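You operate a simulated robot arm through the tools that you are given. There is no shell and no other tool. Be economical: measure what you need, move in short steps, check, and stop when the job is done.

The job below is to be done with a simulated two-armed robot. You get a single attempt, and the scene is never put back.

JOB
Take the cap off the green jar and lay it down on the door end of the plank table. Put one of the long clay lumps from the left end of the long bench on the top of the tall rack. Put the square tile from the plain crate on top of the beige small board. Push the black-dot drawer shut. Close the green-dot drawer. Put three of the cracked tiles from the inside of the brown tray on the door end of the plank table. The order is free.

Only the result counts: the job must be done as asked and must still hold three seconds after the hand-in. Knocking over, shifting, dropping, spilling or breaking anything else fails it. Lids that push on must go on centred and level and be pressed home; caps that screw on are set level and turned clockwise until they are tight.

ROBOT AND FRAMES
Two 7-joint arms with fingered hands on one trunk, on a base that drives. Base frame: it is fixed to the floor where the robot stands at the start and does not move with it; the origin is under the middle of the robot, x ahead of it, y to its left, z up; the surface under the hand at the start is at about z = 0.72. Readings come in m, degrees, newtons and seconds.
The left shoulder is at the start at [0.07, 0.172, 1.102], the right one opposite. Places, roughly: black-dot drawer [4.8, -0.6, 1.2]; cracked tile (10x5x2 cm) [2.8, -0.4, 0.8]; cracked tile (6x6x2 cm) [3.1, -0.4, 0.8]; door end of the plank table [0.9, 0, 0.7]; green jar (7x7x14 cm) [0.9, 0, 0.8]; green-dot drawer [4.8, -0.6, 1.6]; long clay lump (9x6x4 cm) [4.7, 1, 0.9]; small board (15x15x4 cm) [5, 1.7, 0.9]; square tile (10x10x2 cm) [4.6, -0.2, 0.9]; top of the tall rack [1.5, 1.7, 1.4]. Payload 5 kg a hand.
The tool frame of a hand sits at the grasp point between the pads (the TCP): z along the fingers, y along the line on which they close. The tips reach 0.043 m beyond it. The gripper opens to 0.144 m. The gripper's body begins 0.05 m behind the TCP. The gripper is a hand of 5 fingers: y runs from the thumb to the fingers, the wrist lies at [-0.021, -0.124, -0.221] in the tool frame, and closing takes about 1.5 s.
Orientation is told as [roll, pitch, yaw] about the base's x, y, z axes, in that order, counted from this pose: with the fingers straight down and the wrist toward the robot, the tool's x, y and z point along [0, 1, 0], [1, 0, 0] and [0, 0, -1] of the base frame.

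CONTROLS
- The arms move only by the tool move_arm. It takes "left_motion", "right_motion" or both (then of equal length, played together; a hand with none holds still); each is a list of rows, each an object of numbers (a shift or turn left out is 0, a gripper value left out holds the last): "tx", "ty", "tz": the shift along the tool's x, y, z in units of 500 mm (1.0 is 500 mm); "wx", "wy", "wz": the turn, a rotation vector about the tool's x, y, z in units of 45 degrees (1.0 is 45 degrees); "grip": the opening, from 0 (shut) to 1 (fully open). In form: [{"tx": .., "ty": .., "tz": .., "wx": .., "wy": .., "wz": .., "grip": ..}, ...]. A call has 1 to 8 rows; each row is the pose to reach, as a shift and turn from the pose commanded when the call began, along the tool's axes at that moment. A call with a number of a shift or a turn outside -1 to 1 is refused whole. Rows are played at 5 a second. More than 0.05 m and 8.6 degrees between two rows, or a gripper value outside its range, and nothing of the call is played. Where a pose cannot be reached the arm comes as near as it can. A force on the tool above 40 N (or 10 N above the force at the start of the call, whichever is more), or a blocked arm, ends the call early, and 0.2 s more pass. The fingers move at their own pace (about 0.045 m/s each) and stop on an object; they squeeze with about 21 N. The grip force told is the motor's: it shows also when the fingers shut on nothing. Time passes only in rows, and 0.2 s behind the last, so rows that repeat a pose let the fingers close. The reply holds the time, the measured pose of the TCP, the force on the tool along the base axes, the opening and the grip force, in the units named above and with some noise, with the torque about the TCP (base axes, N m) and any sound that the robot's microphone picked up.
- Cameras (640 x 400 px; columns grow to the right, rows downward): "scene" is now at [0.1356, -0.0033, 1.3281]; the picture's right is [-0.03, -1.00, 0.00], its down [-0.65, 0.02, -0.76] and it looks along [0.76, -0.02, -0.65] (base axes); focal length 290 px, centre (320, 200). "left" rides on the left gripper at [-0.086, -0.108, -0.168] in its tool frame; the picture's right is [-0.80, -0.28, 0.53], its down [0.54, -0.73, 0.42] and it looks along [0.27, 0.63, 0.73] (tool axes); focal length 275 px, centre (320, 200). "right" rides on the right gripper at [0.086, -0.108, -0.168] in its tool frame; the picture's right is [-0.80, 0.28, -0.53], its down [-0.54, -0.73, 0.42] and it looks along [-0.27, 0.63, 0.73] (tool axes); focal length 275 px, centre (320, 200). There is no depth. A picture from a camera that has moved, and an enlarged one, comes with that camera's place and axes in the base frame and with its lens.
- camera(camera): a new picture of that camera. No time passes.
- slide_trunk(by): slides the trunk up (or, below 0, down) by that many m; the arms and the scene camera ride with it, the base frame stays. It gives what a move gives, with no picture.
- drive_base(legs): drives the robot by 1 to 6 legs, each [ahead, left, turn to the left] in m, m and degrees, along the robot's own axes; the way and the turn of a leg run together, so that a leg with both is an arc; at most 1.5 m and 180 degrees a leg. The arms and the cameras ride along, it lands a little off, and it stops where it bumps. It gives what a move gives.
- preshape(shape, hand): the hand has 5 fingers and takes this shape, open, in about a second: jaw (thumb against the fingers, like two jaws); tri (thumb and two fingers); tip (a fingertip pinch); poke (one finger out to press); point (the index stretched); flat (the hand flat); cup (the hand cupped); fist (a fist). The gripper value then closes the fingers along that shape, each until it touches; the sizes above hold for jaw. It gives what a move gives, with no picture.
- head_to(pan, tilt): turns the head with the scene camera to pan (to the left, within 86 degrees either way) and tilt (down, from -29 to 69), counted from straight ahead of the robot. It gives what a move gives.
- close_up(camera, box): a new picture of the part [left, top, right, bottom] of that camera's present view, enlarged. No time passes.
- sign_off(): hands the job in; it is judged then, once.

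Work in short steps. Places have to be worked out from the pictures, the camera data and where the tool is seen: move nearer, look again, correct. Check each grasp and each placing, and mend what went wrong. You have 196 turns and 176 pictures in all, those below and enlarged ones among them. Open the grippers and draw the arms clear of the work before you hand the job in, unless the task says otherwise; then end with one line.

The tools are called after "Call:" as a command line: name --argument value ..., lists and objects as JSON in quotes. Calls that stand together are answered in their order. move_arm: Moves the arms, as the interface text tells. Its arguments: {"type":"object","properties":{"left_motion":{"type":"array","items":{"type":"object","properties":{"tx":{"type":"number"},"ty":{"type":"number"},"tz":{"type":"number"},"wx":{"type":"number"},"wy":{"type":"number"},"wz":{"type":"number"},"grip":{"type":"number"}}}},"right_motion":{"type":"array","items":{"type":"object","properties":{"tx":{"type":"number"},"ty":{"type":"number"},"tz":{"type":"number"},"wx":{"type":"number"},"wy":{"type":"number"},"wz":{"type":"number"},"grip":{"type":"number"}}}}},"required":[]} The other tools are called the same way: slide_trunk (by) slides the trunk up or down; preshape (shape, hand) gives the hand a shape; drive_base (legs) drives the base; head_to (pan, tilt) turns the head that bears the scene camera; camera (camera) takes a picture; close_up (camera, box) takes an enlarged picture of a part of a camera's view; sign_off () hands the job in.

At the start:

```text
time: 0.0
left_eef_pos: [0.5779, 0.3578, 1.071]
left_tool_rot: [0.0, 0.0, 0.0]
left_force: [0.2, -0.4, 0.5]
left_ft_torque: [-0.04, -0.03, 0.02]
left_finger_gap: 0.1437
left_gripper_force: 0.0
left_shape: jaw
right_eef_pos: [0.8029, -0.2181, 1.0012]
right_tool_rot: [0.0, 0.0, 0.0]
right_force: [0.3, 0.2, 0.7]
right_ft_torque: [0.02, 0.03, 0.03]
right_finger_gap: 0.1436
right_gripper_force: 0.1
right_shape: jaw
trunk travel left (down, up): [-0.2, 0.74]
robot x, y, heading: [-0.0012, -0.001, 0.2]
head pan, tilt: [-1.7, 40.3]
```

scene: 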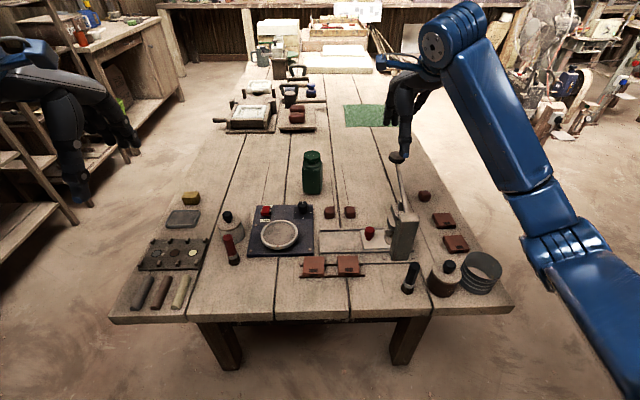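
right: 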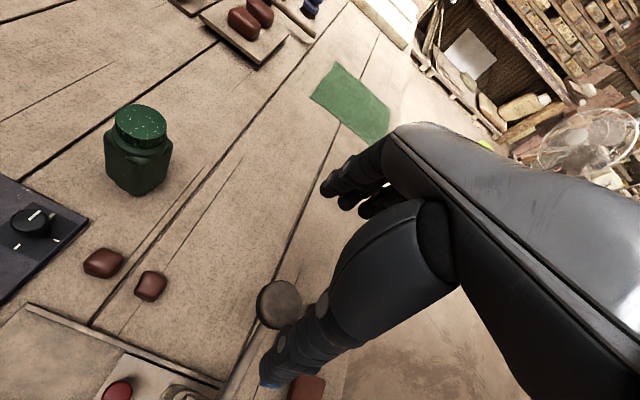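
left: 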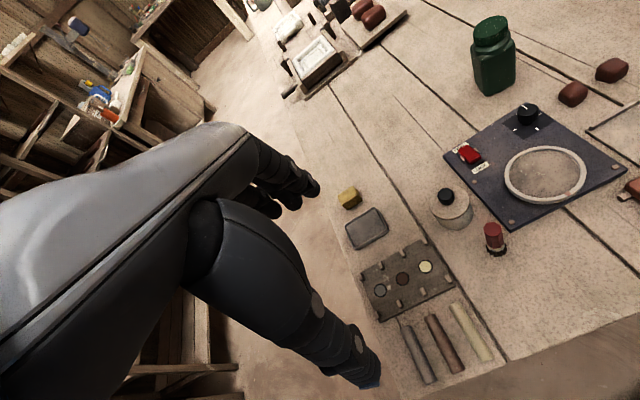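

The start picture shows the plank table with the green jar; I look at it more closely, starting with the jar and the far end of the table.

Call:
close_up --camera "scene" --box '[160, 0, 480, 200]'

Call:
close_up --camera "scene" --box '[100, 140, 520, 400]'

Call:
head_to --pan 0 --tilt 10

Call:
camera --camera "scene"

Call:
head_to --pan 60 --tilt 15

Call:
camera --camera "scene"

Call:
head_to --pan -60 --tilt 15

Call:
camera --camera "scene"

```text
2.00 times, centred on (320, 100) of scene
camera zoom: at [0.1356, -0.0033, 1.3281], right [-0.03, -1.0, 0.0], down [-0.65, 0.02, -0.76], along [0.76, -0.02, -0.65], focal length 581 px, centre (320, 400)
```

zoom: 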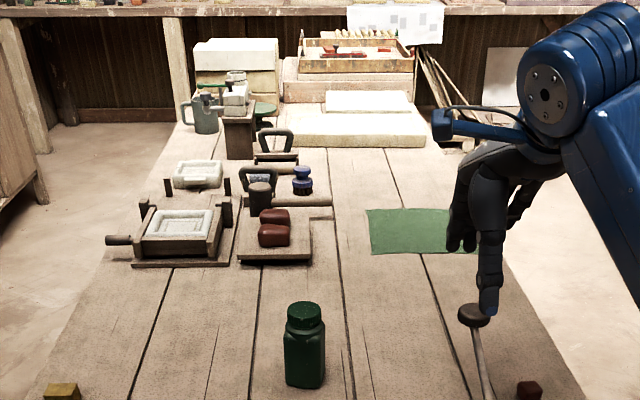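

```text
1.52 times, centred on (310, 270) of scene
camera zoom: at [0.1356, -0.0033, 1.3281], right [-0.03, -1.0, 0.0], down [-0.65, 0.02, -0.76], along [0.76, -0.02, -0.65], focal length 442 px, centre (335, 93)
```

zoom: 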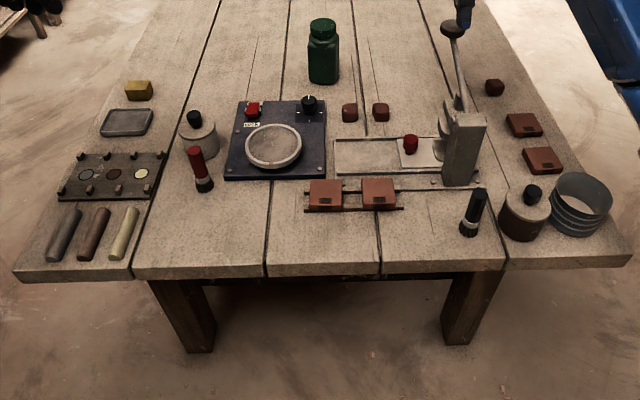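

```text
time: 0.9
left_eef_pos: [0.5769, 0.3581, 1.0718]
left_tool_rot: [0.0, 0.1, 0.1]
left_force: [-0.4, 1.3, 0.1]
left_ft_torque: [-0.02, -0.01, -0.02]
left_finger_gap: 0.1435
left_gripper_force: 0.0
left_shape: jaw
right_eef_pos: [0.8033, -0.2175, 1.0009]
right_tool_rot: [0.0, 0.0, 0.1]
right_force: [0.8, 0.5, 0.5]
right_ft_torque: [-0.02, 0.01, -0.03]
right_finger_gap: 0.1439
right_gripper_force: 0.1
right_shape: jaw
trunk travel left (down, up): [-0.2, 0.74]
robot x, y, heading: [-0.0005, 0.002, 0.1]
head pan, tilt: [0.0, 10.0]
```

```text
170 pictures are left
camera scene: at [0.1439, -0.0008, 1.3762], right [0.0, -1.0, 0.0], down [-0.17, 0.0, -0.98], along [0.98, 0.0, -0.17], focal length 290 px, centre (320, 200)
```

scene: 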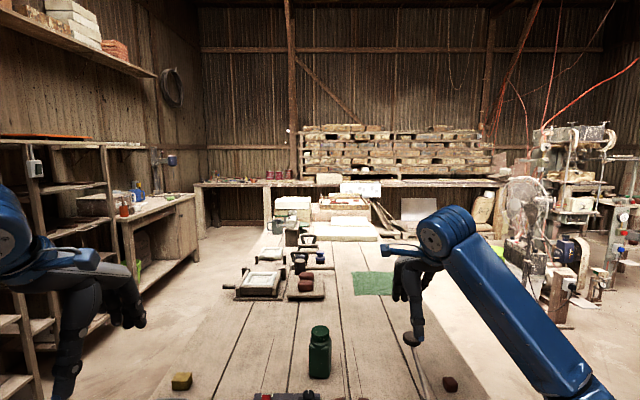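

```text
time: 2.2
left_eef_pos: [0.5773, 0.3579, 1.0712]
left_tool_rot: [0.0, 0.1, 0.0]
left_force: [0.4, -0.9, -0.5]
left_ft_torque: [0.01, 0.04, -0.01]
left_finger_gap: 0.1433
left_gripper_force: 0.0
left_shape: jaw
right_eef_pos: [0.8022, -0.2171, 1.0016]
right_tool_rot: [0.0, 0.0, 0.0]
right_force: [-0.1, 0.2, -0.3]
right_ft_torque: [0.02, 0.02, -0.01]
right_finger_gap: 0.1436
right_gripper_force: 0.0
right_shape: jaw
trunk travel left (down, up): [-0.2, 0.74]
robot x, y, heading: [-0.0003, 0.0023, 0.1]
head pan, tilt: [60.0, 15.0]
```

```text
169 pictures are left
camera scene: at [0.0976, 0.08, 1.3682], right [0.87, -0.5, 0.0], down [-0.13, -0.22, -0.97], along [0.48, 0.84, -0.26], focal length 290 px, centre (320, 200)
```

scene: 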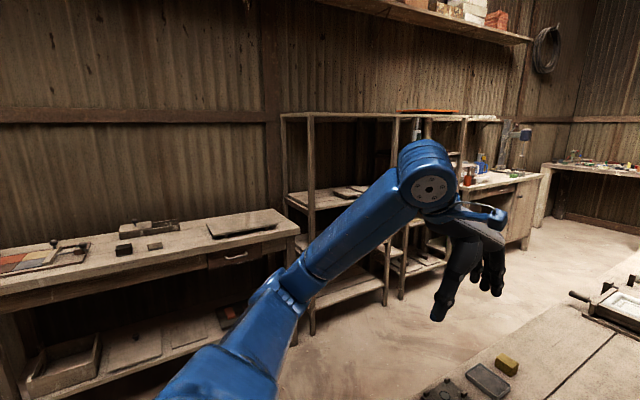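

```text
time: 4.2
left_eef_pos: [0.5782, 0.3574, 1.0729]
left_tool_rot: [0.0, 0.0, 0.0]
left_force: [-0.2, 0.2, -0.3]
left_ft_torque: [-0.04, 0.01, 0.02]
left_finger_gap: 0.1439
left_gripper_force: 0.0
left_shape: jaw
right_eef_pos: [0.8032, -0.2178, 1.0016]
right_tool_rot: [0.1, 0.0, 0.0]
right_force: [0.2, -1.4, -1.1]
right_ft_torque: [-0.01, -0.02, -0.06]
right_finger_gap: 0.1435
right_gripper_force: 0.1
right_shape: jaw
trunk travel left (down, up): [-0.2, 0.74]
robot x, y, heading: [0.0007, -0.0009, -0.0]
head pan, tilt: [-60.0, 15.0]
```

```text
168 pictures are left
camera scene: at [0.0976, -0.0817, 1.3682], right [-0.87, -0.5, 0.0], down [-0.13, 0.22, -0.97], along [0.48, -0.84, -0.26], focal length 290 px, centre (320, 200)
```

scene: 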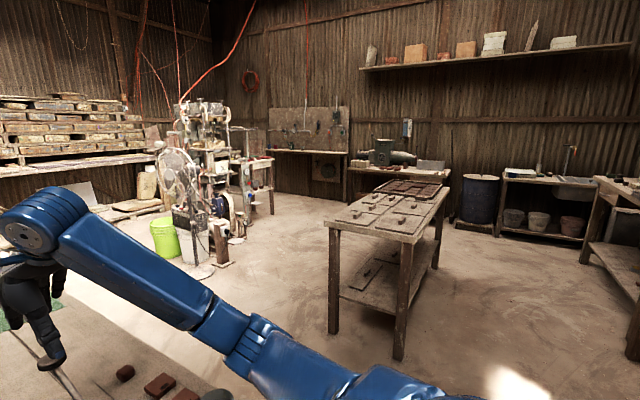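

The far bench with the crates and drawers is straight ahead; I turn back and enlarge the view.

Call:
head_to --pan 0 --tilt 8

Call:
close_up --camera "scene" --box '[240, 110, 400, 210]'

Call:
close_up --camera "scene" --box '[220, 200, 420, 325]'

Call:
head_to --pan -40 --tilt 35

Call:
camera --camera "scene"

```text
time: 5.5
left_eef_pos: [0.5773, 0.357, 1.0716]
left_tool_rot: [0.0, 0.0, 0.0]
left_force: [0.1, 1.4, 0.6]
left_ft_torque: [0.0, 0.03, -0.03]
left_finger_gap: 0.1435
left_gripper_force: 0.0
left_shape: jaw
right_eef_pos: [0.803, -0.2181, 1.0013]
right_tool_rot: [0.0, -0.1, 0.0]
right_force: [-0.7, 0.4, -0.5]
right_ft_torque: [-0.01, 0.0, 0.0]
right_finger_gap: 0.1436
right_gripper_force: 0.1
right_shape: jaw
trunk travel left (down, up): [-0.2, 0.74]
robot x, y, heading: [-0.0015, 0.0015, 0.3]
head pan, tilt: [0.0, 8.0]
```

```text
4.00 times, centred on (320, 160) of scene
camera zoom: at [0.1435, -0.0009, 1.3795], right [0.0, -1.0, 0.0], down [-0.14, 0.0, -0.99], along [0.99, 0.0, -0.14], focal length 1162 px, centre (320, 360)
```

zoom: 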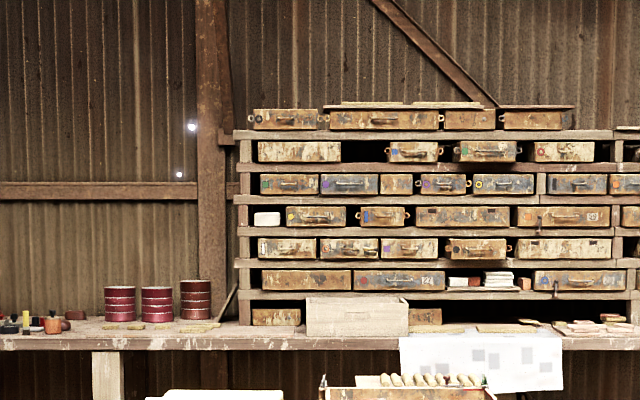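

```text
3.20 times, centred on (320, 262) of scene
camera zoom: at [0.1435, -0.0009, 1.3795], right [0.0, -1.0, 0.0], down [-0.14, 0.0, -0.99], along [0.99, 0.0, -0.14], focal length 929 px, centre (320, 0)
```

zoom: 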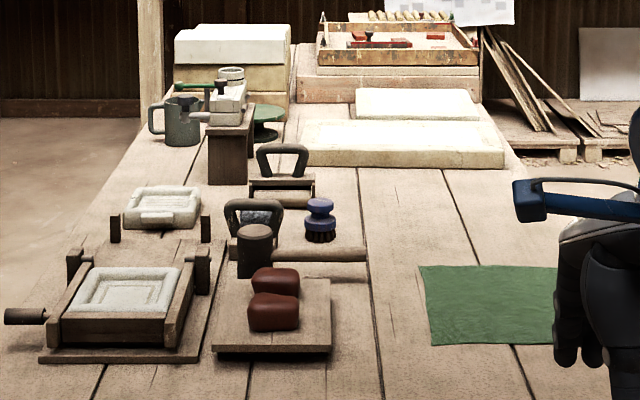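

```text
time: 6.6
left_eef_pos: [0.5762, 0.3561, 1.0714]
left_tool_rot: [0.1, 0.0, -0.1]
left_force: [-0.4, 0.0, 0.2]
left_ft_torque: [0.01, 0.0, -0.03]
left_finger_gap: 0.1435
left_gripper_force: 0.0
left_shape: jaw
right_eef_pos: [0.8033, -0.2178, 1.0013]
right_tool_rot: [-0.1, 0.1, 0.0]
right_force: [0.4, 0.0, 0.4]
right_ft_torque: [-0.01, -0.01, -0.02]
right_finger_gap: 0.1437
right_gripper_force: 0.1
right_shape: jaw
trunk travel left (down, up): [-0.2, 0.74]
robot x, y, heading: [0.0003, -0.0008, 0.2]
head pan, tilt: [-40.0, 35.0]
```

```text
165 pictures are left
camera scene: at [0.1184, -0.0574, 1.3362], right [-0.64, -0.77, 0.0], down [-0.44, 0.37, -0.82], along [0.63, -0.53, -0.57], focal length 290 px, centre (320, 200)
```

scene: 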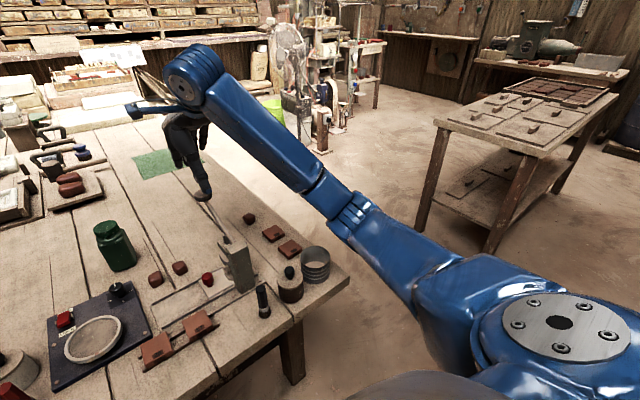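

The jar's cap is near [0.894, 0, 0.86]. It may be screwed on, so the left hand will hold the body from the left while the right hand turns the cap. I start both approaches, staying high and clear.

Call:
move_arm --left_motion '[{"tx": -0.039, "ty": 0.079, "tz": 0.03, "wy": -0.11, "grip": 0.8}, {"tx": -0.078, "ty": 0.158, "tz": 0.06, "wy": -0.22}, {"tx": -0.117, "ty": 0.238, "tz": 0.09, "wy": -0.33}, {"tx": -0.157, "ty": 0.317, "tz": 0.12, "wy": -0.46}, {"tx": -0.196, "ty": 0.396, "tz": 0.15, "wy": -0.58}, {"tx": -0.235, "ty": 0.475, "tz": 0.18, "wy": -0.7}, {"tx": -0.275, "ty": 0.555, "tz": 0.21, "wy": -0.82}, {"tx": -0.314, "ty": 0.634, "tz": 0.24, "wy": -0.93}]'

Call:
head_to --pan 0 --tilt 35

Call:
camera --camera "scene"

Call:
camera --camera "left"

```text
time: 8.4
left_eef_pos: [0.8956, 0.2016, 0.9536]
left_tool_rot: [-41.9, 0.0, 0.1]
left_force: [0.6, 0.2, 0.9]
left_ft_torque: [0.0, 0.01, -0.06]
left_finger_gap: 0.1153
left_gripper_force: 0.1
left_shape: jaw
right_eef_pos: [0.8052, -0.2193, 0.9995]
right_tool_rot: [0.0, 0.1, 0.0]
right_force: [0.7, 0.7, -0.9]
right_ft_torque: [-0.01, 0.05, 0.02]
right_finger_gap: 0.1438
right_gripper_force: 0.1
right_shape: jaw
trunk travel left (down, up): [-0.2, 0.74]
robot x, y, heading: [-0.0013, -0.0002, 0.2]
head pan, tilt: [-40.0, 35.0]
```

```text
time: 9.5
left_eef_pos: [0.8928, 0.2011, 0.9541]
left_tool_rot: [-41.8, 0.0, 0.0]
left_force: [-0.2, 0.7, -0.6]
left_ft_torque: [-0.02, -0.04, 0.01]
left_finger_gap: 0.1153
left_gripper_force: 0.1
left_shape: jaw
right_eef_pos: [0.8038, -0.2181, 1.0015]
right_tool_rot: [0.1, 0.0, 0.0]
right_force: [-0.4, -0.2, 0.5]
right_ft_torque: [0.0, 0.01, 0.0]
right_finger_gap: 0.1435
right_gripper_force: 0.0
right_shape: jaw
trunk travel left (down, up): [-0.2, 0.74]
robot x, y, heading: [0.0004, -0.0012, -0.0]
head pan, tilt: [0.0, 35.0]
```

```text
164 pictures are left
camera scene: at [0.1389, -0.0009, 1.3361], right [0.0, -1.0, 0.0], down [-0.57, 0.0, -0.82], along [0.82, 0.0, -0.57], focal length 290 px, centre (320, 200)
```

scene: 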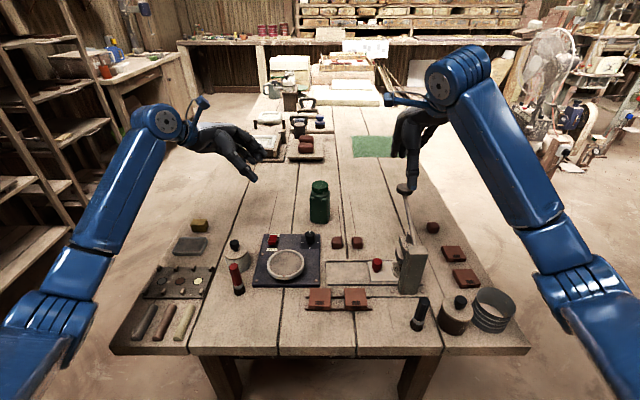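

```text
163 pictures are left
camera left: at [0.7857, 0.2475, 1.1362], right [-0.28, -0.95, 0.13], down [-0.73, 0.12, -0.68], along [0.63, -0.29, -0.72], focal length 275 px, centre (320, 200)
```

left: 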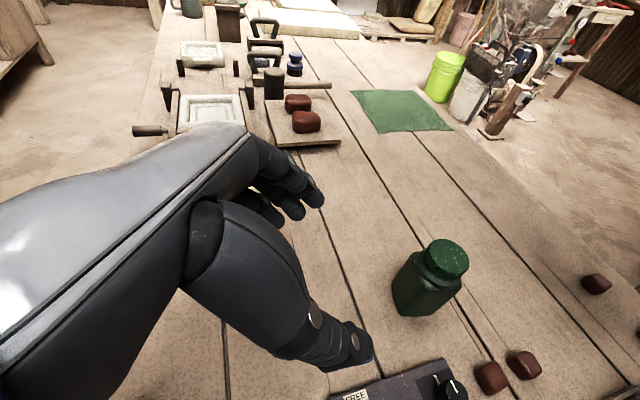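

The jar stands at about [0.902, 0.005]. I lower the left hand beside the jar, more level, and bring the right hand above it.

Call:
move_arm --left_motion '[{"tx": 0.024, "ty": 0.005, "tz": 0.08, "wy": -0.11}, {"tx": 0.048, "ty": 0.01, "tz": 0.16, "wy": -0.22}, {"tx": 0.072, "ty": 0.014, "tz": 0.24, "wy": -0.33}, {"tx": 0.097, "ty": 0.018, "tz": 0.317, "wy": -0.44}]'

Call:
camera --camera "left"

Call:
camera --camera "scene"

```text
time: 10.5
left_eef_pos: [0.9029, 0.1324, 0.8041]
left_tool_rot: [-61.6, -0.2, 0.2]
left_force: [0.1, 0.1, 1.2]
left_ft_torque: [0.08, -0.03, -0.01]
left_finger_gap: 0.1155
left_gripper_force: 0.0
left_shape: jaw
right_eef_pos: [0.8044, -0.2185, 1.002]
right_tool_rot: [0.1, 0.0, 0.0]
right_force: [-0.5, -0.2, 1.2]
right_ft_torque: [0.0, -0.01, 0.0]
right_finger_gap: 0.1435
right_gripper_force: 0.1
right_shape: jaw
trunk travel left (down, up): [-0.2, 0.74]
robot x, y, heading: [0.0005, 0.0019, -0.1]
head pan, tilt: [0.0, 35.0]
```

```text
162 pictures are left
camera left: at [0.7953, 0.2377, 0.9591], right [-0.28, -0.85, 0.45], down [-0.72, -0.12, -0.68], along [0.63, -0.52, -0.58], focal length 275 px, centre (320, 200)
```

left: 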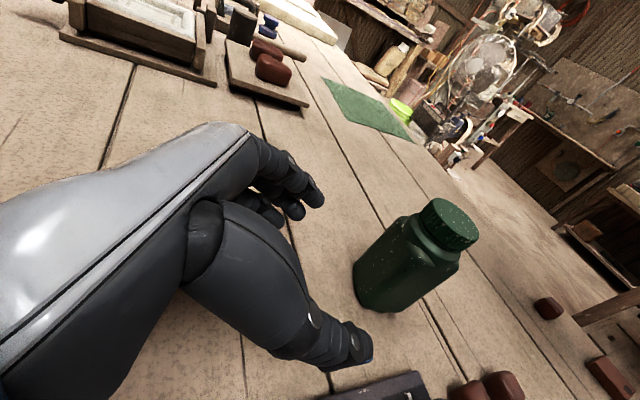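

```text
161 pictures are left
camera scene: at [0.1384, -0.0016, 1.3367], right [0.0, -1.0, 0.0], down [-0.57, 0.0, -0.82], along [0.82, 0.0, -0.57], focal length 290 px, centre (320, 200)
```

scene: 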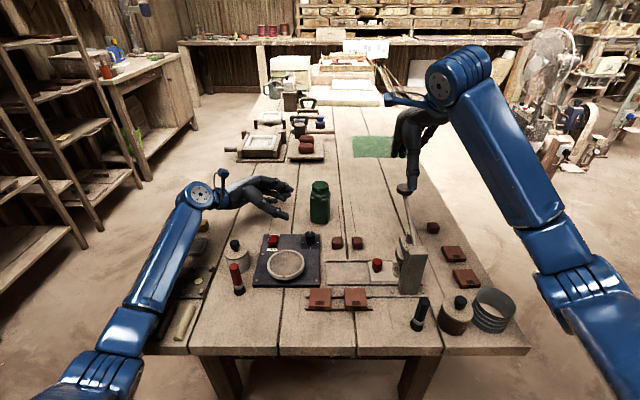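

The left hand is level with the jar body, which lies between the pads. I slide in along the tool without closing and look.

Call:
move_arm --left_motion '[{"tx": -0.025, "tz": 0.077}, {"tx": -0.05, "tz": 0.155}, {"tx": -0.075, "tz": 0.232}]'

Call:
camera --camera "left"

Call:
camera --camera "right"

```text
time: 11.3
left_eef_pos: [0.9038, 0.0127, 0.796]
left_tool_rot: [-61.6, -1.0, 0.3]
left_force: [0.1, -0.3, -0.7]
left_ft_torque: [-0.07, 0.03, -0.01]
left_finger_gap: 0.1153
left_gripper_force: 0.1
left_shape: jaw
right_eef_pos: [0.7979, -0.2168, 1.0082]
right_tool_rot: [0.1, -0.4, 0.1]
right_force: [-0.2, 0.7, -0.8]
right_ft_torque: [0.05, -0.01, 0.0]
right_finger_gap: 0.1436
right_gripper_force: 0.1
right_shape: jaw
trunk travel left (down, up): [-0.2, 0.74]
robot x, y, heading: [0.0019, 0.003, 0.1]
head pan, tilt: [0.0, 35.0]
```

```text
160 pictures are left
camera left: at [0.7932, 0.1187, 0.9496], right [-0.29, -0.85, 0.44], down [-0.71, -0.12, -0.69], along [0.64, -0.51, -0.57], focal length 275 px, centre (320, 200)
```

left: 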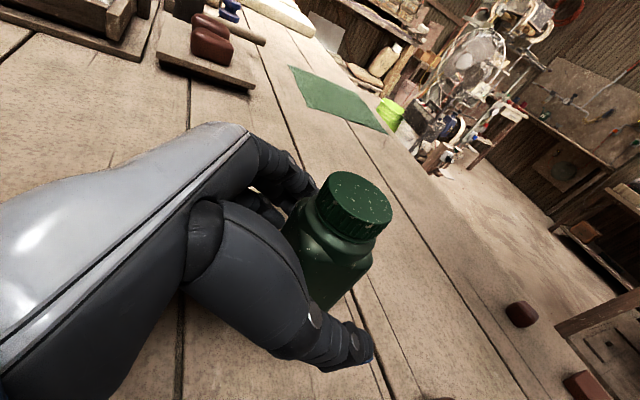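

```text
159 pictures are left
camera right: at [0.6872, -0.1308, 1.1765], right [0.28, -0.8, 0.54], down [-0.72, -0.54, -0.43], along [0.63, -0.27, -0.73], focal length 275 px, centre (320, 200)
```

right: 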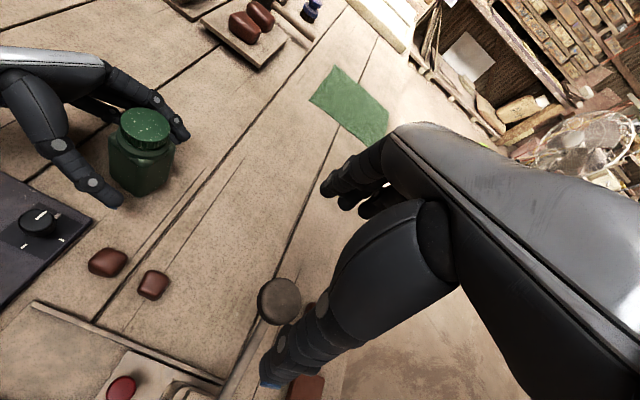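

The left arm ended 14 mm too high and the body tipped slightly, so the left forearm or elbow may be leaning on the table. I look down at it before going further.

Call:
head_to --pan 35 --tilt 55

Call:
camera --camera "scene"

```text
time: 12.3
left_eef_pos: [0.9046, 0.0108, 0.79]
left_tool_rot: [-61.6, -0.5, 0.0]
left_force: [0.1, -0.2, 1.0]
left_ft_torque: [-0.02, 0.0, 0.01]
left_finger_gap: 0.1153
left_gripper_force: 0.1
left_shape: jaw
right_eef_pos: [0.7986, -0.2178, 1.0049]
right_tool_rot: [0.1, -0.2, 0.0]
right_force: [-0.1, -0.3, 0.0]
right_ft_torque: [0.04, 0.01, 0.01]
right_finger_gap: 0.1439
right_gripper_force: 0.0
right_shape: jaw
trunk travel left (down, up): [-0.2, 0.74]
robot x, y, heading: [-0.0026, 0.0031, 0.2]
head pan, tilt: [35.0, 55.0]
heard: snap
```

```text
158 pictures are left
camera scene: at [0.1031, 0.0402, 1.3086], right [0.57, -0.82, 0.0], down [-0.67, -0.47, -0.58], along [0.47, 0.33, -0.82], focal length 290 px, centre (320, 200)
```

scene: 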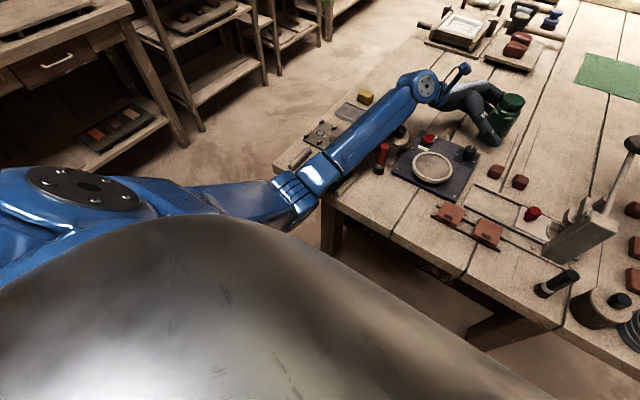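

A snap was heard: the forearm is pressing on something at the table's left edge. I lift straight up with the trunk, which raises everything vertically, the open hand included.

Call:
slide_trunk --by 0.15

Call:
camera --camera "scene"

Call:
close_up --camera "left" --box '[160, 100, 480, 300]'

```text
time: 14.1
left_eef_pos: [0.9054, 0.0099, 0.9302]
left_tool_rot: [-61.6, 0.1, 0.0]
left_force: [0.5, 0.6, -0.7]
left_ft_torque: [0.0, -0.01, 0.02]
left_finger_gap: 0.1155
left_gripper_force: 0.1
left_shape: jaw
right_eef_pos: [0.8035, -0.2179, 1.1508]
right_tool_rot: [-0.1, 0.0, 0.1]
right_force: [0.5, 0.3, -0.8]
right_ft_torque: [-0.01, 0.01, 0.01]
right_finger_gap: 0.1436
right_gripper_force: 0.0
right_shape: jaw
trunk travel left (down, up): [-0.35, 0.59]
robot x, y, heading: [0.0008, -0.0001, -0.0]
head pan, tilt: [35.0, 55.0]
```

```text
157 pictures are left
camera scene: at [0.1102, 0.0405, 1.4578], right [0.57, -0.82, 0.0], down [-0.67, -0.47, -0.57], along [0.47, 0.33, -0.82], focal length 290 px, centre (320, 200)
```

scene: 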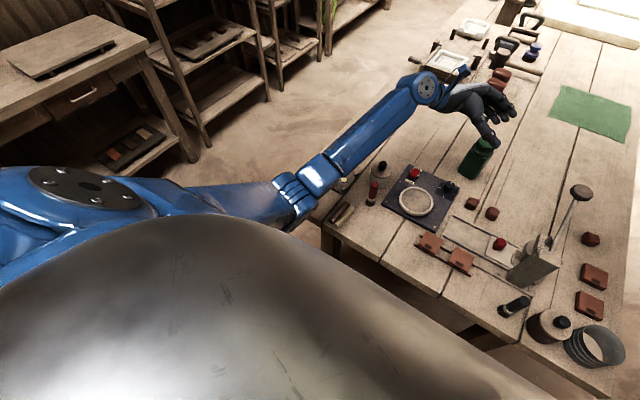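

```text
2.00 times, centred on (320, 200) of left
camera zoom: at [0.7985, 0.1157, 1.0854], right [-0.28, -0.85, 0.45], down [-0.73, -0.11, -0.68], along [0.63, -0.52, -0.58], focal length 551 px, centre (320, 200)
```

zoom: 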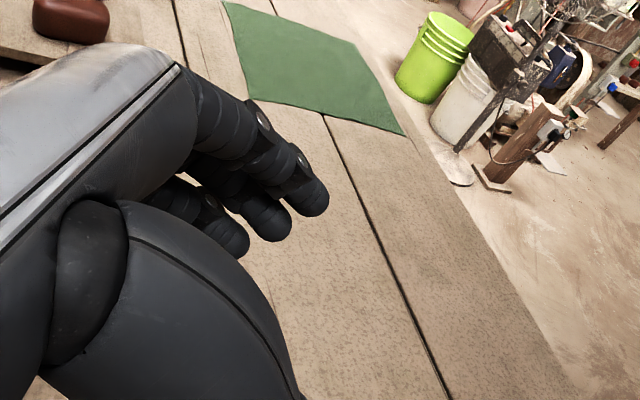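

I draw the left arm back and up to look at the left near corner for damage.

Call:
move_arm --left_motion '[{"tx": 0.002, "ty": -0.05, "tz": -0.064}, {"tx": 0.004, "ty": -0.11, "tz": -0.128}, {"tx": 0.006, "ty": -0.17, "tz": -0.19, "wy": 0.15}, {"tx": 0.008, "ty": -0.23, "tz": -0.25, "wy": 0.3}, {"tx": 0.01, "ty": -0.29, "tz": -0.32, "wy": 0.45}, {"tx": 0.012, "ty": -0.35, "tz": -0.38, "wy": 0.6}, {"tx": 0.014, "ty": -0.4, "tz": -0.447, "wy": 0.75}]'

Call:
camera --camera "scene"

Call:
camera --camera "left"

```text
time: 15.7
left_eef_pos: [0.7053, 0.2107, 1.0285]
left_tool_rot: [-27.8, 0.1, 0.0]
left_force: [-0.4, 0.5, -1.2]
left_ft_torque: [0.04, -0.04, 0.03]
left_finger_gap: 0.1154
left_gripper_force: 0.0
left_shape: jaw
right_eef_pos: [0.8033, -0.2178, 1.1515]
right_tool_rot: [0.0, 0.0, 0.1]
right_force: [-1.4, 0.6, 1.0]
right_ft_torque: [-0.04, -0.03, 0.01]
right_finger_gap: 0.1435
right_gripper_force: 0.1
right_shape: jaw
trunk travel left (down, up): [-0.35, 0.59]
robot x, y, heading: [-0.0006, -0.0007, -0.1]
head pan, tilt: [35.0, 55.0]
```

```text
155 pictures are left
camera scene: at [0.1087, 0.0411, 1.4579], right [0.57, -0.82, 0.0], down [-0.67, -0.47, -0.57], along [0.47, 0.33, -0.82], focal length 290 px, centre (320, 200)
```

scene: 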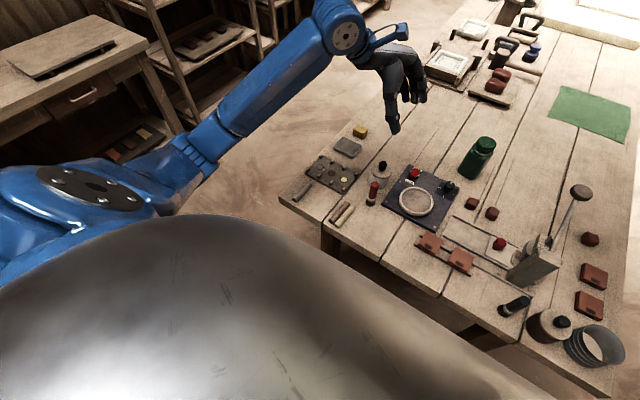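

```text
154 pictures are left
camera left: at [0.5976, 0.2119, 1.2175], right [-0.28, -0.95, -0.1], down [-0.73, 0.28, -0.63], along [0.63, -0.11, -0.77], focal length 275 px, centre (320, 200)
```

left: 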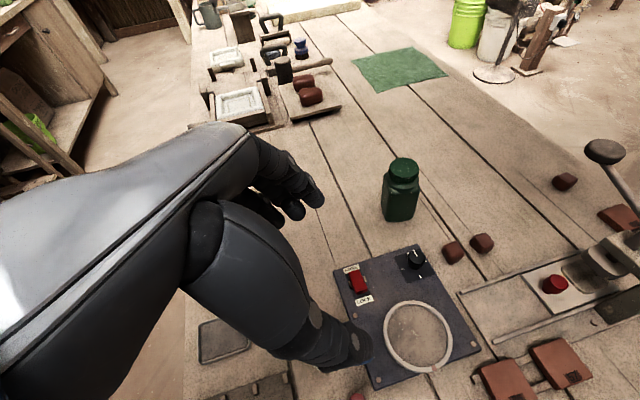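

Call:
close_up --camera "scene" --box '[260, 110, 420, 260]'

```text
2.67 times, centred on (340, 185) of scene
camera zoom: at [0.1087, 0.0411, 1.4579], right [0.57, -0.82, 0.0], down [-0.67, -0.47, -0.57], along [0.47, 0.33, -0.82], focal length 774 px, centre (267, 240)
```

zoom: 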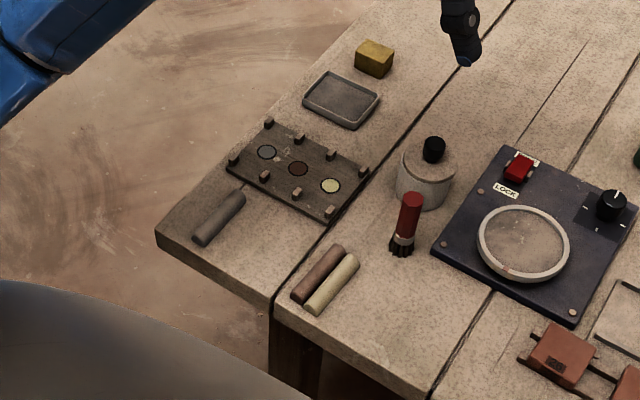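

The brown and yellow rods near the left corner were pushed from about y = 0.353 and 0.307 to about 0.26 and 0.24; the grey one is unmoved. I look closer for breakage and plan to put them back.

Call:
close_up --camera "scene" --box '[296, 180, 376, 230]'

Call:
close_up --camera "scene" --box '[290, 140, 370, 190]'

```text
8.00 times, centred on (336, 205) of scene
camera zoom: at [0.1087, 0.0411, 1.4579], right [0.57, -0.82, 0.0], down [-0.67, -0.47, -0.57], along [0.47, 0.33, -0.82], focal length 2323 px, centre (192, 160)
```

zoom: 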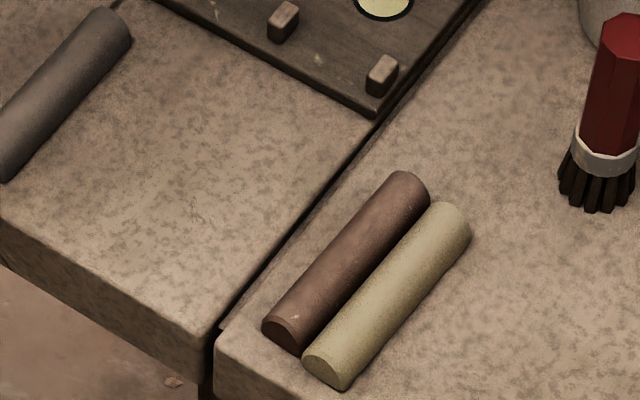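

```text
8.00 times, centred on (330, 165) of scene
camera zoom: at [0.1087, 0.0411, 1.4579], right [0.57, -0.82, 0.0], down [-0.67, -0.47, -0.57], along [0.47, 0.33, -0.82], focal length 2323 px, centre (240, 480)
```

zoom: 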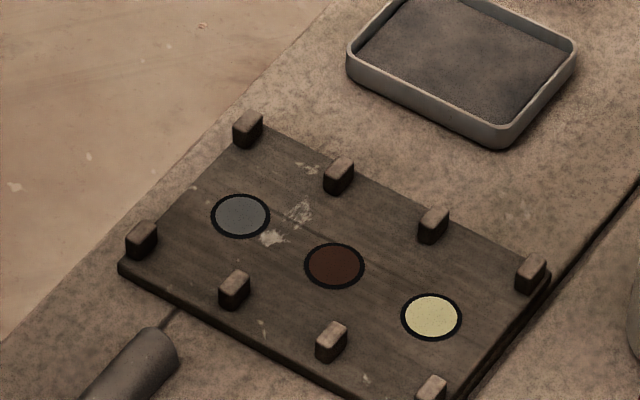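

The rods look whole and still lie along x, only shifted. I try the fingertip pinch on the left hand to see how wide it opens and how narrow it is.

Call:
preshape --hand "left" --shape "tip"

Call:
move_arm --left_motion '[{"wy": 0.15, "grip": 1}, {"wy": 0.3}, {"wy": 0.45}, {"wy": 0.62}, {"wy": 0.62}, {"wy": 0.62}]'

Call:
camera --camera "left"

Call:
camera --camera "scene"

```text
time: 16.6
left_eef_pos: [0.7069, 0.2105, 1.0282]
left_tool_rot: [-27.8, 0.1, 0.0]
left_force: [-0.7, -0.1, 1.5]
left_ft_torque: [-0.01, 0.04, 0.02]
left_finger_gap: 0.1441
left_gripper_force: 0.1
left_shape: tip
right_eef_pos: [0.8037, -0.2166, 1.152]
right_tool_rot: [0.0, 0.0, 0.0]
right_force: [-0.2, 0.3, 1.4]
right_ft_torque: [0.0, 0.0, 0.0]
right_finger_gap: 0.1433
right_gripper_force: 0.0
right_shape: jaw
trunk travel left (down, up): [-0.35, 0.59]
robot x, y, heading: [-0.0022, 0.0018, -0.1]
head pan, tilt: [35.0, 55.0]
```

```text
time: 17.9
left_eef_pos: [0.7078, 0.2108, 1.0303]
left_tool_rot: [0.0, 0.0, -0.1]
left_force: [0.2, -1.0, 0.7]
left_ft_torque: [-0.01, -0.01, 0.01]
left_finger_gap: 0.144
left_gripper_force: 0.1
left_shape: tip
right_eef_pos: [0.8029, -0.2187, 1.1504]
right_tool_rot: [0.0, 0.0, 0.0]
right_force: [-1.2, 0.2, -0.2]
right_ft_torque: [0.04, -0.01, -0.02]
right_finger_gap: 0.1435
right_gripper_force: 0.1
right_shape: jaw
trunk travel left (down, up): [-0.35, 0.59]
robot x, y, heading: [-0.001, -0.0016, -0.0]
head pan, tilt: [35.0, 55.0]
```

```text
150 pictures are left
camera left: at [0.599, 0.1226, 1.1973], right [-0.28, -0.8, -0.53], down [-0.73, 0.54, -0.42], along [0.63, 0.27, -0.73], focal length 275 px, centre (320, 200)
```

left: 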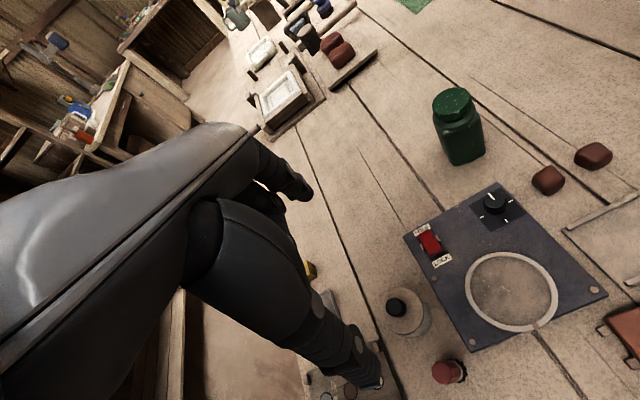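

```text
149 pictures are left
camera scene: at [0.1101, 0.0402, 1.4579], right [0.57, -0.82, 0.0], down [-0.67, -0.47, -0.57], along [0.47, 0.33, -0.82], focal length 290 px, centre (320, 200)
```

scene: 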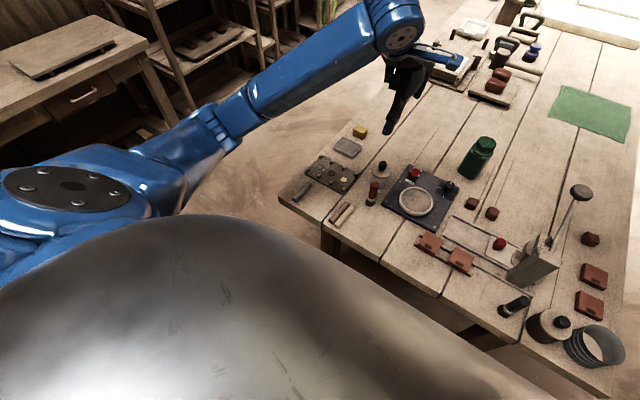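

The pinch uses just the thumb and index, opening 0.144 m – good for picking a rod by its ends. I back the robot 0.2 m for a roomier elbow.

Call:
drive_base --legs '[[-0.2, 0, 0]]'

Call:
head_to --pan 20 --tilt 45

Call:
camera --camera "scene"

Call:
camera --camera "left"

```text
time: 19.6
left_eef_pos: [0.5067, 0.2111, 1.0296]
left_tool_rot: [0.0, 0.1, 0.1]
left_force: [-0.5, -0.2, 0.5]
left_ft_torque: [0.0, -0.05, -0.02]
left_finger_gap: 0.1438
left_gripper_force: 0.0
left_shape: tip
right_eef_pos: [0.6041, -0.2163, 1.1509]
right_tool_rot: [0.0, 0.1, 0.1]
right_force: [0.5, -0.5, 0.0]
right_ft_torque: [0.01, -0.04, 0.0]
right_finger_gap: 0.1439
right_gripper_force: 0.1
right_shape: jaw
trunk travel left (down, up): [-0.35, 0.59]
robot x, y, heading: [-0.2031, 0.0021, 0.0]
head pan, tilt: [35.0, 55.0]
```

```text
time: 20.3
left_eef_pos: [0.5068, 0.212, 1.0303]
left_tool_rot: [0.0, 0.1, 0.1]
left_force: [-0.7, -0.5, -0.2]
left_ft_torque: [-0.07, -0.02, -0.01]
left_finger_gap: 0.1441
left_gripper_force: 0.0
left_shape: tip
right_eef_pos: [0.6045, -0.2167, 1.1517]
right_tool_rot: [0.0, 0.0, 0.0]
right_force: [0.7, 0.3, 0.6]
right_ft_torque: [0.0, 0.0, -0.01]
right_finger_gap: 0.144
right_gripper_force: 0.1
right_shape: jaw
trunk travel left (down, up): [-0.35, 0.59]
robot x, y, heading: [-0.1957, 0.0022, 0.4]
head pan, tilt: [20.0, 45.0]
```

```text
148 pictures are left
camera scene: at [-0.0724, 0.0271, 1.4713], right [0.34, -0.94, 0.0], down [-0.66, -0.24, -0.71], along [0.66, 0.24, -0.71], focal length 290 px, centre (320, 200)
```

scene: 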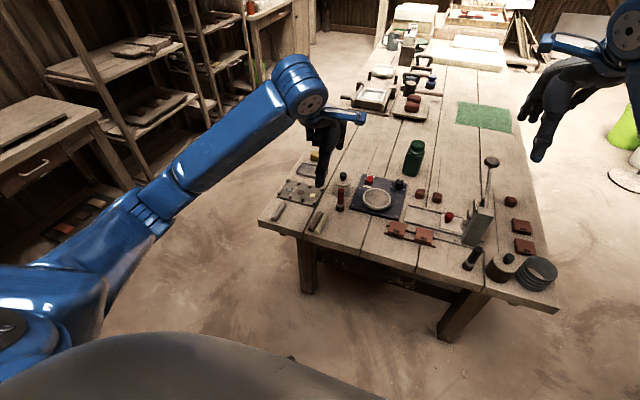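

```text
147 pictures are left
camera left: at [0.399, 0.124, 1.1975], right [-0.28, -0.8, -0.53], down [-0.73, 0.54, -0.42], along [0.63, 0.27, -0.73], focal length 275 px, centre (320, 200)
```

left: 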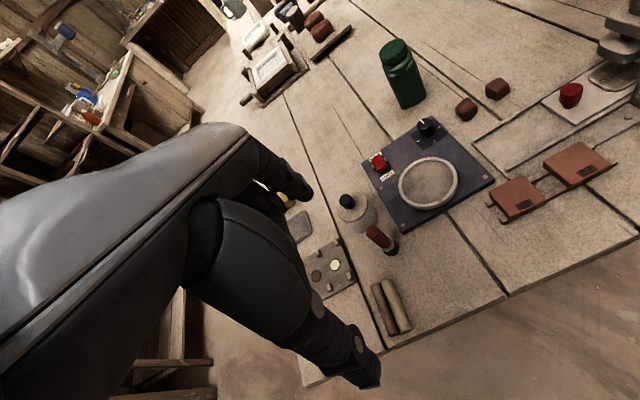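

From here the left camera sees the rods; the brown one is at about [0.519, 0.260], the yellow at [0.516, 0.239]. I come down above the brown rod with the pinch opened to 0.11 m.

Call:
move_arm --left_motion '[{"tx": 0.028, "ty": 0.006, "tz": 0.085, "grip": 0.78}, {"tx": 0.056, "ty": 0.012, "tz": 0.17}, {"tx": 0.084, "ty": 0.018, "tz": 0.255}, {"tx": 0.112, "ty": 0.024, "tz": 0.34}]'

Call:
camera --camera "left"

Call:
close_up --camera "scene" --box '[240, 140, 400, 240]'

```text
time: 21.3
left_eef_pos: [0.5188, 0.2656, 0.8603]
left_tool_rot: [0.1, 0.0, 0.1]
left_force: [0.9, 0.1, -0.1]
left_ft_torque: [-0.01, 0.03, -0.01]
left_finger_gap: 0.1125
left_gripper_force: 0.0
left_shape: tip
right_eef_pos: [0.6037, -0.216, 1.1501]
right_tool_rot: [-0.1, 0.0, 0.2]
right_force: [0.0, -0.1, 0.5]
right_ft_torque: [-0.04, 0.02, -0.02]
right_finger_gap: 0.1435
right_gripper_force: 0.0
right_shape: jaw
trunk travel left (down, up): [-0.35, 0.59]
robot x, y, heading: [-0.2029, 0.0014, 0.0]
head pan, tilt: [20.0, 45.0]
```

```text
146 pictures are left
camera left: at [0.41, 0.1785, 1.0269], right [-0.28, -0.8, -0.53], down [-0.73, 0.54, -0.42], along [0.63, 0.27, -0.73], focal length 275 px, centre (320, 200)
```

left: 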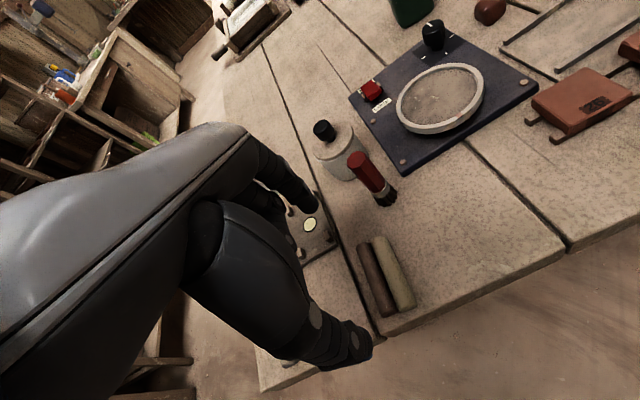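

```text
4.00 times, centred on (320, 190) of scene
camera zoom: at [-0.0719, 0.0279, 1.4714], right [0.34, -0.94, 0.0], down [-0.66, -0.24, -0.71], along [0.66, 0.24, -0.71], focal length 1162 px, centre (320, 240)
```

zoom: 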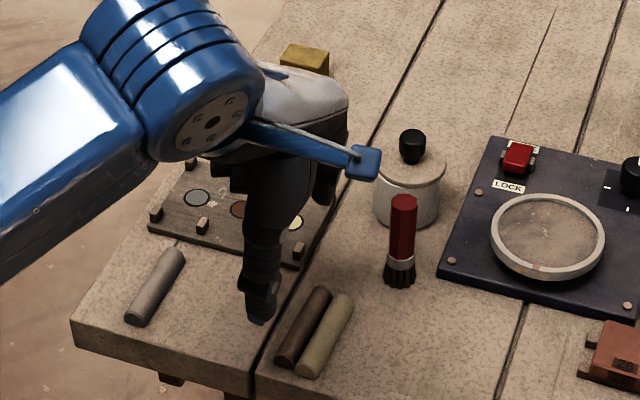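

The brown rod lies at [0.523, 0.259], turned about -8°. I turn the pinch to match, keep it slightly to the far side from the yellow rod, and go down.

Call:
move_arm --left_motion '[{"tx": 0.006, "ty": 0.004, "tz": 0.05, "wz": 0.09}, {"tx": 0.008, "ty": 0.01, "tz": 0.1, "wz": 0.18}, {"tx": 0.008, "ty": 0.01, "tz": 0.14, "wz": 0.18}, {"tx": 0.008, "ty": 0.01, "tz": 0.176, "wz": 0.18}]'

Call:
close_up --camera "left" --box '[240, 150, 480, 400]'

Call:
close_up --camera "scene" --box '[270, 170, 366, 230]'

```text
time: 22.3
left_eef_pos: [0.5242, 0.2714, 0.7712]
left_tool_rot: [-0.2, 0.0, -8.0]
left_force: [0.6, -0.6, 0.1]
left_ft_torque: [0.01, -0.02, 0.04]
left_finger_gap: 0.1125
left_gripper_force: 0.1
left_shape: tip
right_eef_pos: [0.6045, -0.2156, 1.1516]
right_tool_rot: [0.0, 0.0, 0.1]
right_force: [0.5, -0.1, 0.5]
right_ft_torque: [0.01, 0.0, 0.04]
right_finger_gap: 0.1437
right_gripper_force: 0.0
right_shape: jaw
trunk travel left (down, up): [-0.35, 0.59]
robot x, y, heading: [-0.2002, -0.0001, -0.2]
head pan, tilt: [20.0, 45.0]
```

```text
1.60 times, centred on (360, 275) of left
camera zoom: at [0.4046, 0.1998, 0.9385], right [-0.39, -0.75, -0.53], down [-0.64, 0.64, -0.42], along [0.66, 0.18, -0.73], focal length 440 px, centre (256, 80)
```

zoom: 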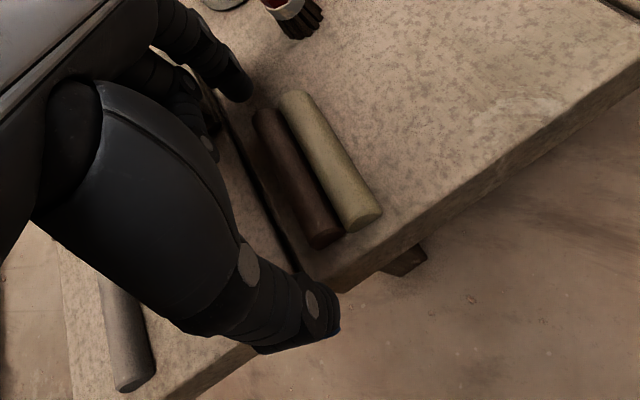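

```text
6.67 times, centred on (318, 200) of scene
camera zoom: at [-0.072, 0.0274, 1.4713], right [0.34, -0.94, 0.0], down [-0.66, -0.24, -0.71], along [0.66, 0.24, -0.71], focal length 1936 px, centre (333, 200)
```

zoom: 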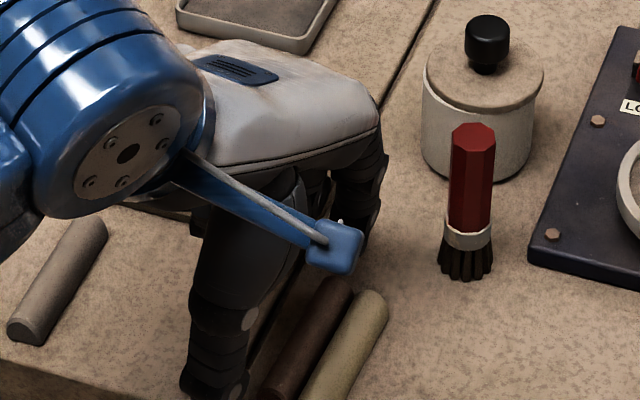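

The pinch is about 7 mm too far left of the rod's axis; I shift 6 mm right, unturn a bit, and close on the ends.

Call:
move_arm --left_motion '[{"tx": -0.013, "ty": 0.004, "wz": -0.09}, {"tx": -0.013, "ty": 0.004, "wz": -0.09, "grip": 0.5}, {"tx": -0.013, "ty": 0.004, "wz": -0.09, "grip": 0.5}, {"tx": -0.013, "ty": 0.004, "wz": -0.09, "grip": 0.5}, {"tx": -0.013, "ty": 0.004, "wz": -0.09, "grip": 0.5}]'

Call:
close_up --camera "left" --box '[240, 150, 480, 400]'

```text
time: 23.5
left_eef_pos: [0.5243, 0.2653, 0.7718]
left_tool_rot: [0.0, 0.0, -3.9]
left_force: [0.0, 0.6, 2.6]
left_ft_torque: [0.01, 0.02, -0.02]
left_finger_gap: 0.0746
left_gripper_force: 21.0
left_shape: tip
right_eef_pos: [0.6044, -0.2177, 1.1515]
right_tool_rot: [0.0, 0.0, 0.2]
right_force: [0.9, 0.8, 0.3]
right_ft_torque: [0.01, 0.01, 0.0]
right_finger_gap: 0.1436
right_gripper_force: 0.0
right_shape: jaw
trunk travel left (down, up): [-0.35, 0.59]
robot x, y, heading: [-0.1982, -0.0021, 0.1]
head pan, tilt: [20.0, 45.0]
```

```text
1.60 times, centred on (360, 275) of left
camera zoom: at [0.4109, 0.1851, 0.9393], right [-0.34, -0.78, -0.53], down [-0.69, 0.59, -0.42], along [0.64, 0.22, -0.73], focal length 440 px, centre (256, 80)
```

zoom: 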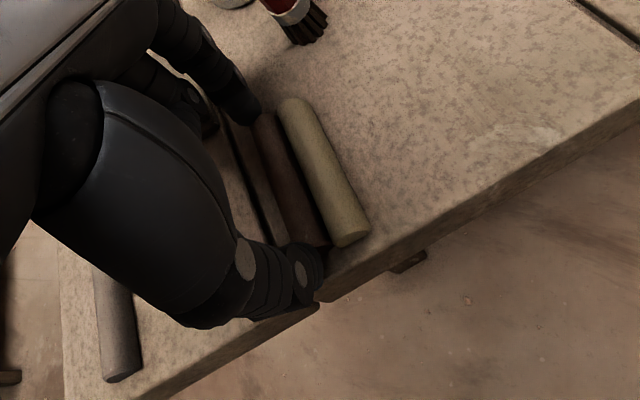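

The rod is held (gap 0.075 m, 21 N). I lift it 4 cm and check.

Call:
move_arm --left_motion '[{"tz": -0.04}, {"tz": -0.08}, {"tz": -0.08}]'

Call:
close_up --camera "left" --box '[240, 150, 480, 400]'

```text
time: 24.3
left_eef_pos: [0.5238, 0.2644, 0.8101]
left_tool_rot: [0.0, 0.0, -3.9]
left_force: [0.8, -1.2, -0.4]
left_ft_torque: [0.0, 0.01, -0.03]
left_finger_gap: 0.0489
left_gripper_force: 21.1
left_shape: tip
right_eef_pos: [0.6036, -0.2162, 1.1517]
right_tool_rot: [0.0, 0.1, 0.1]
right_force: [-0.5, 0.4, 0.1]
right_ft_torque: [0.01, -0.03, 0.01]
right_finger_gap: 0.1438
right_gripper_force: 0.1
right_shape: jaw
trunk travel left (down, up): [-0.35, 0.59]
robot x, y, heading: [-0.1998, -0.0022, 0.2]
head pan, tilt: [20.0, 45.0]
```

```text
1.60 times, centred on (360, 275) of left
camera zoom: at [0.411, 0.185, 0.9778], right [-0.34, -0.78, -0.53], down [-0.69, 0.59, -0.42], along [0.64, 0.22, -0.73], focal length 440 px, centre (256, 80)
```

zoom: 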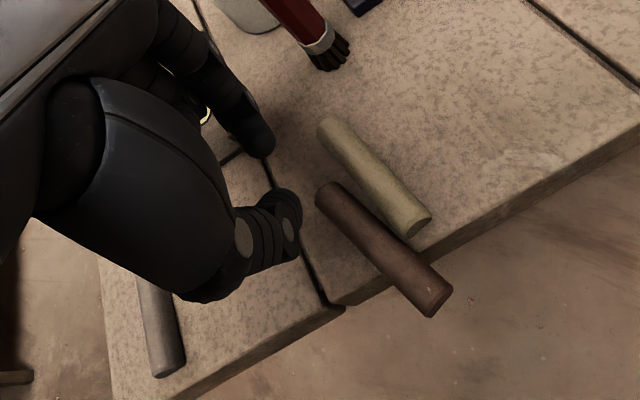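

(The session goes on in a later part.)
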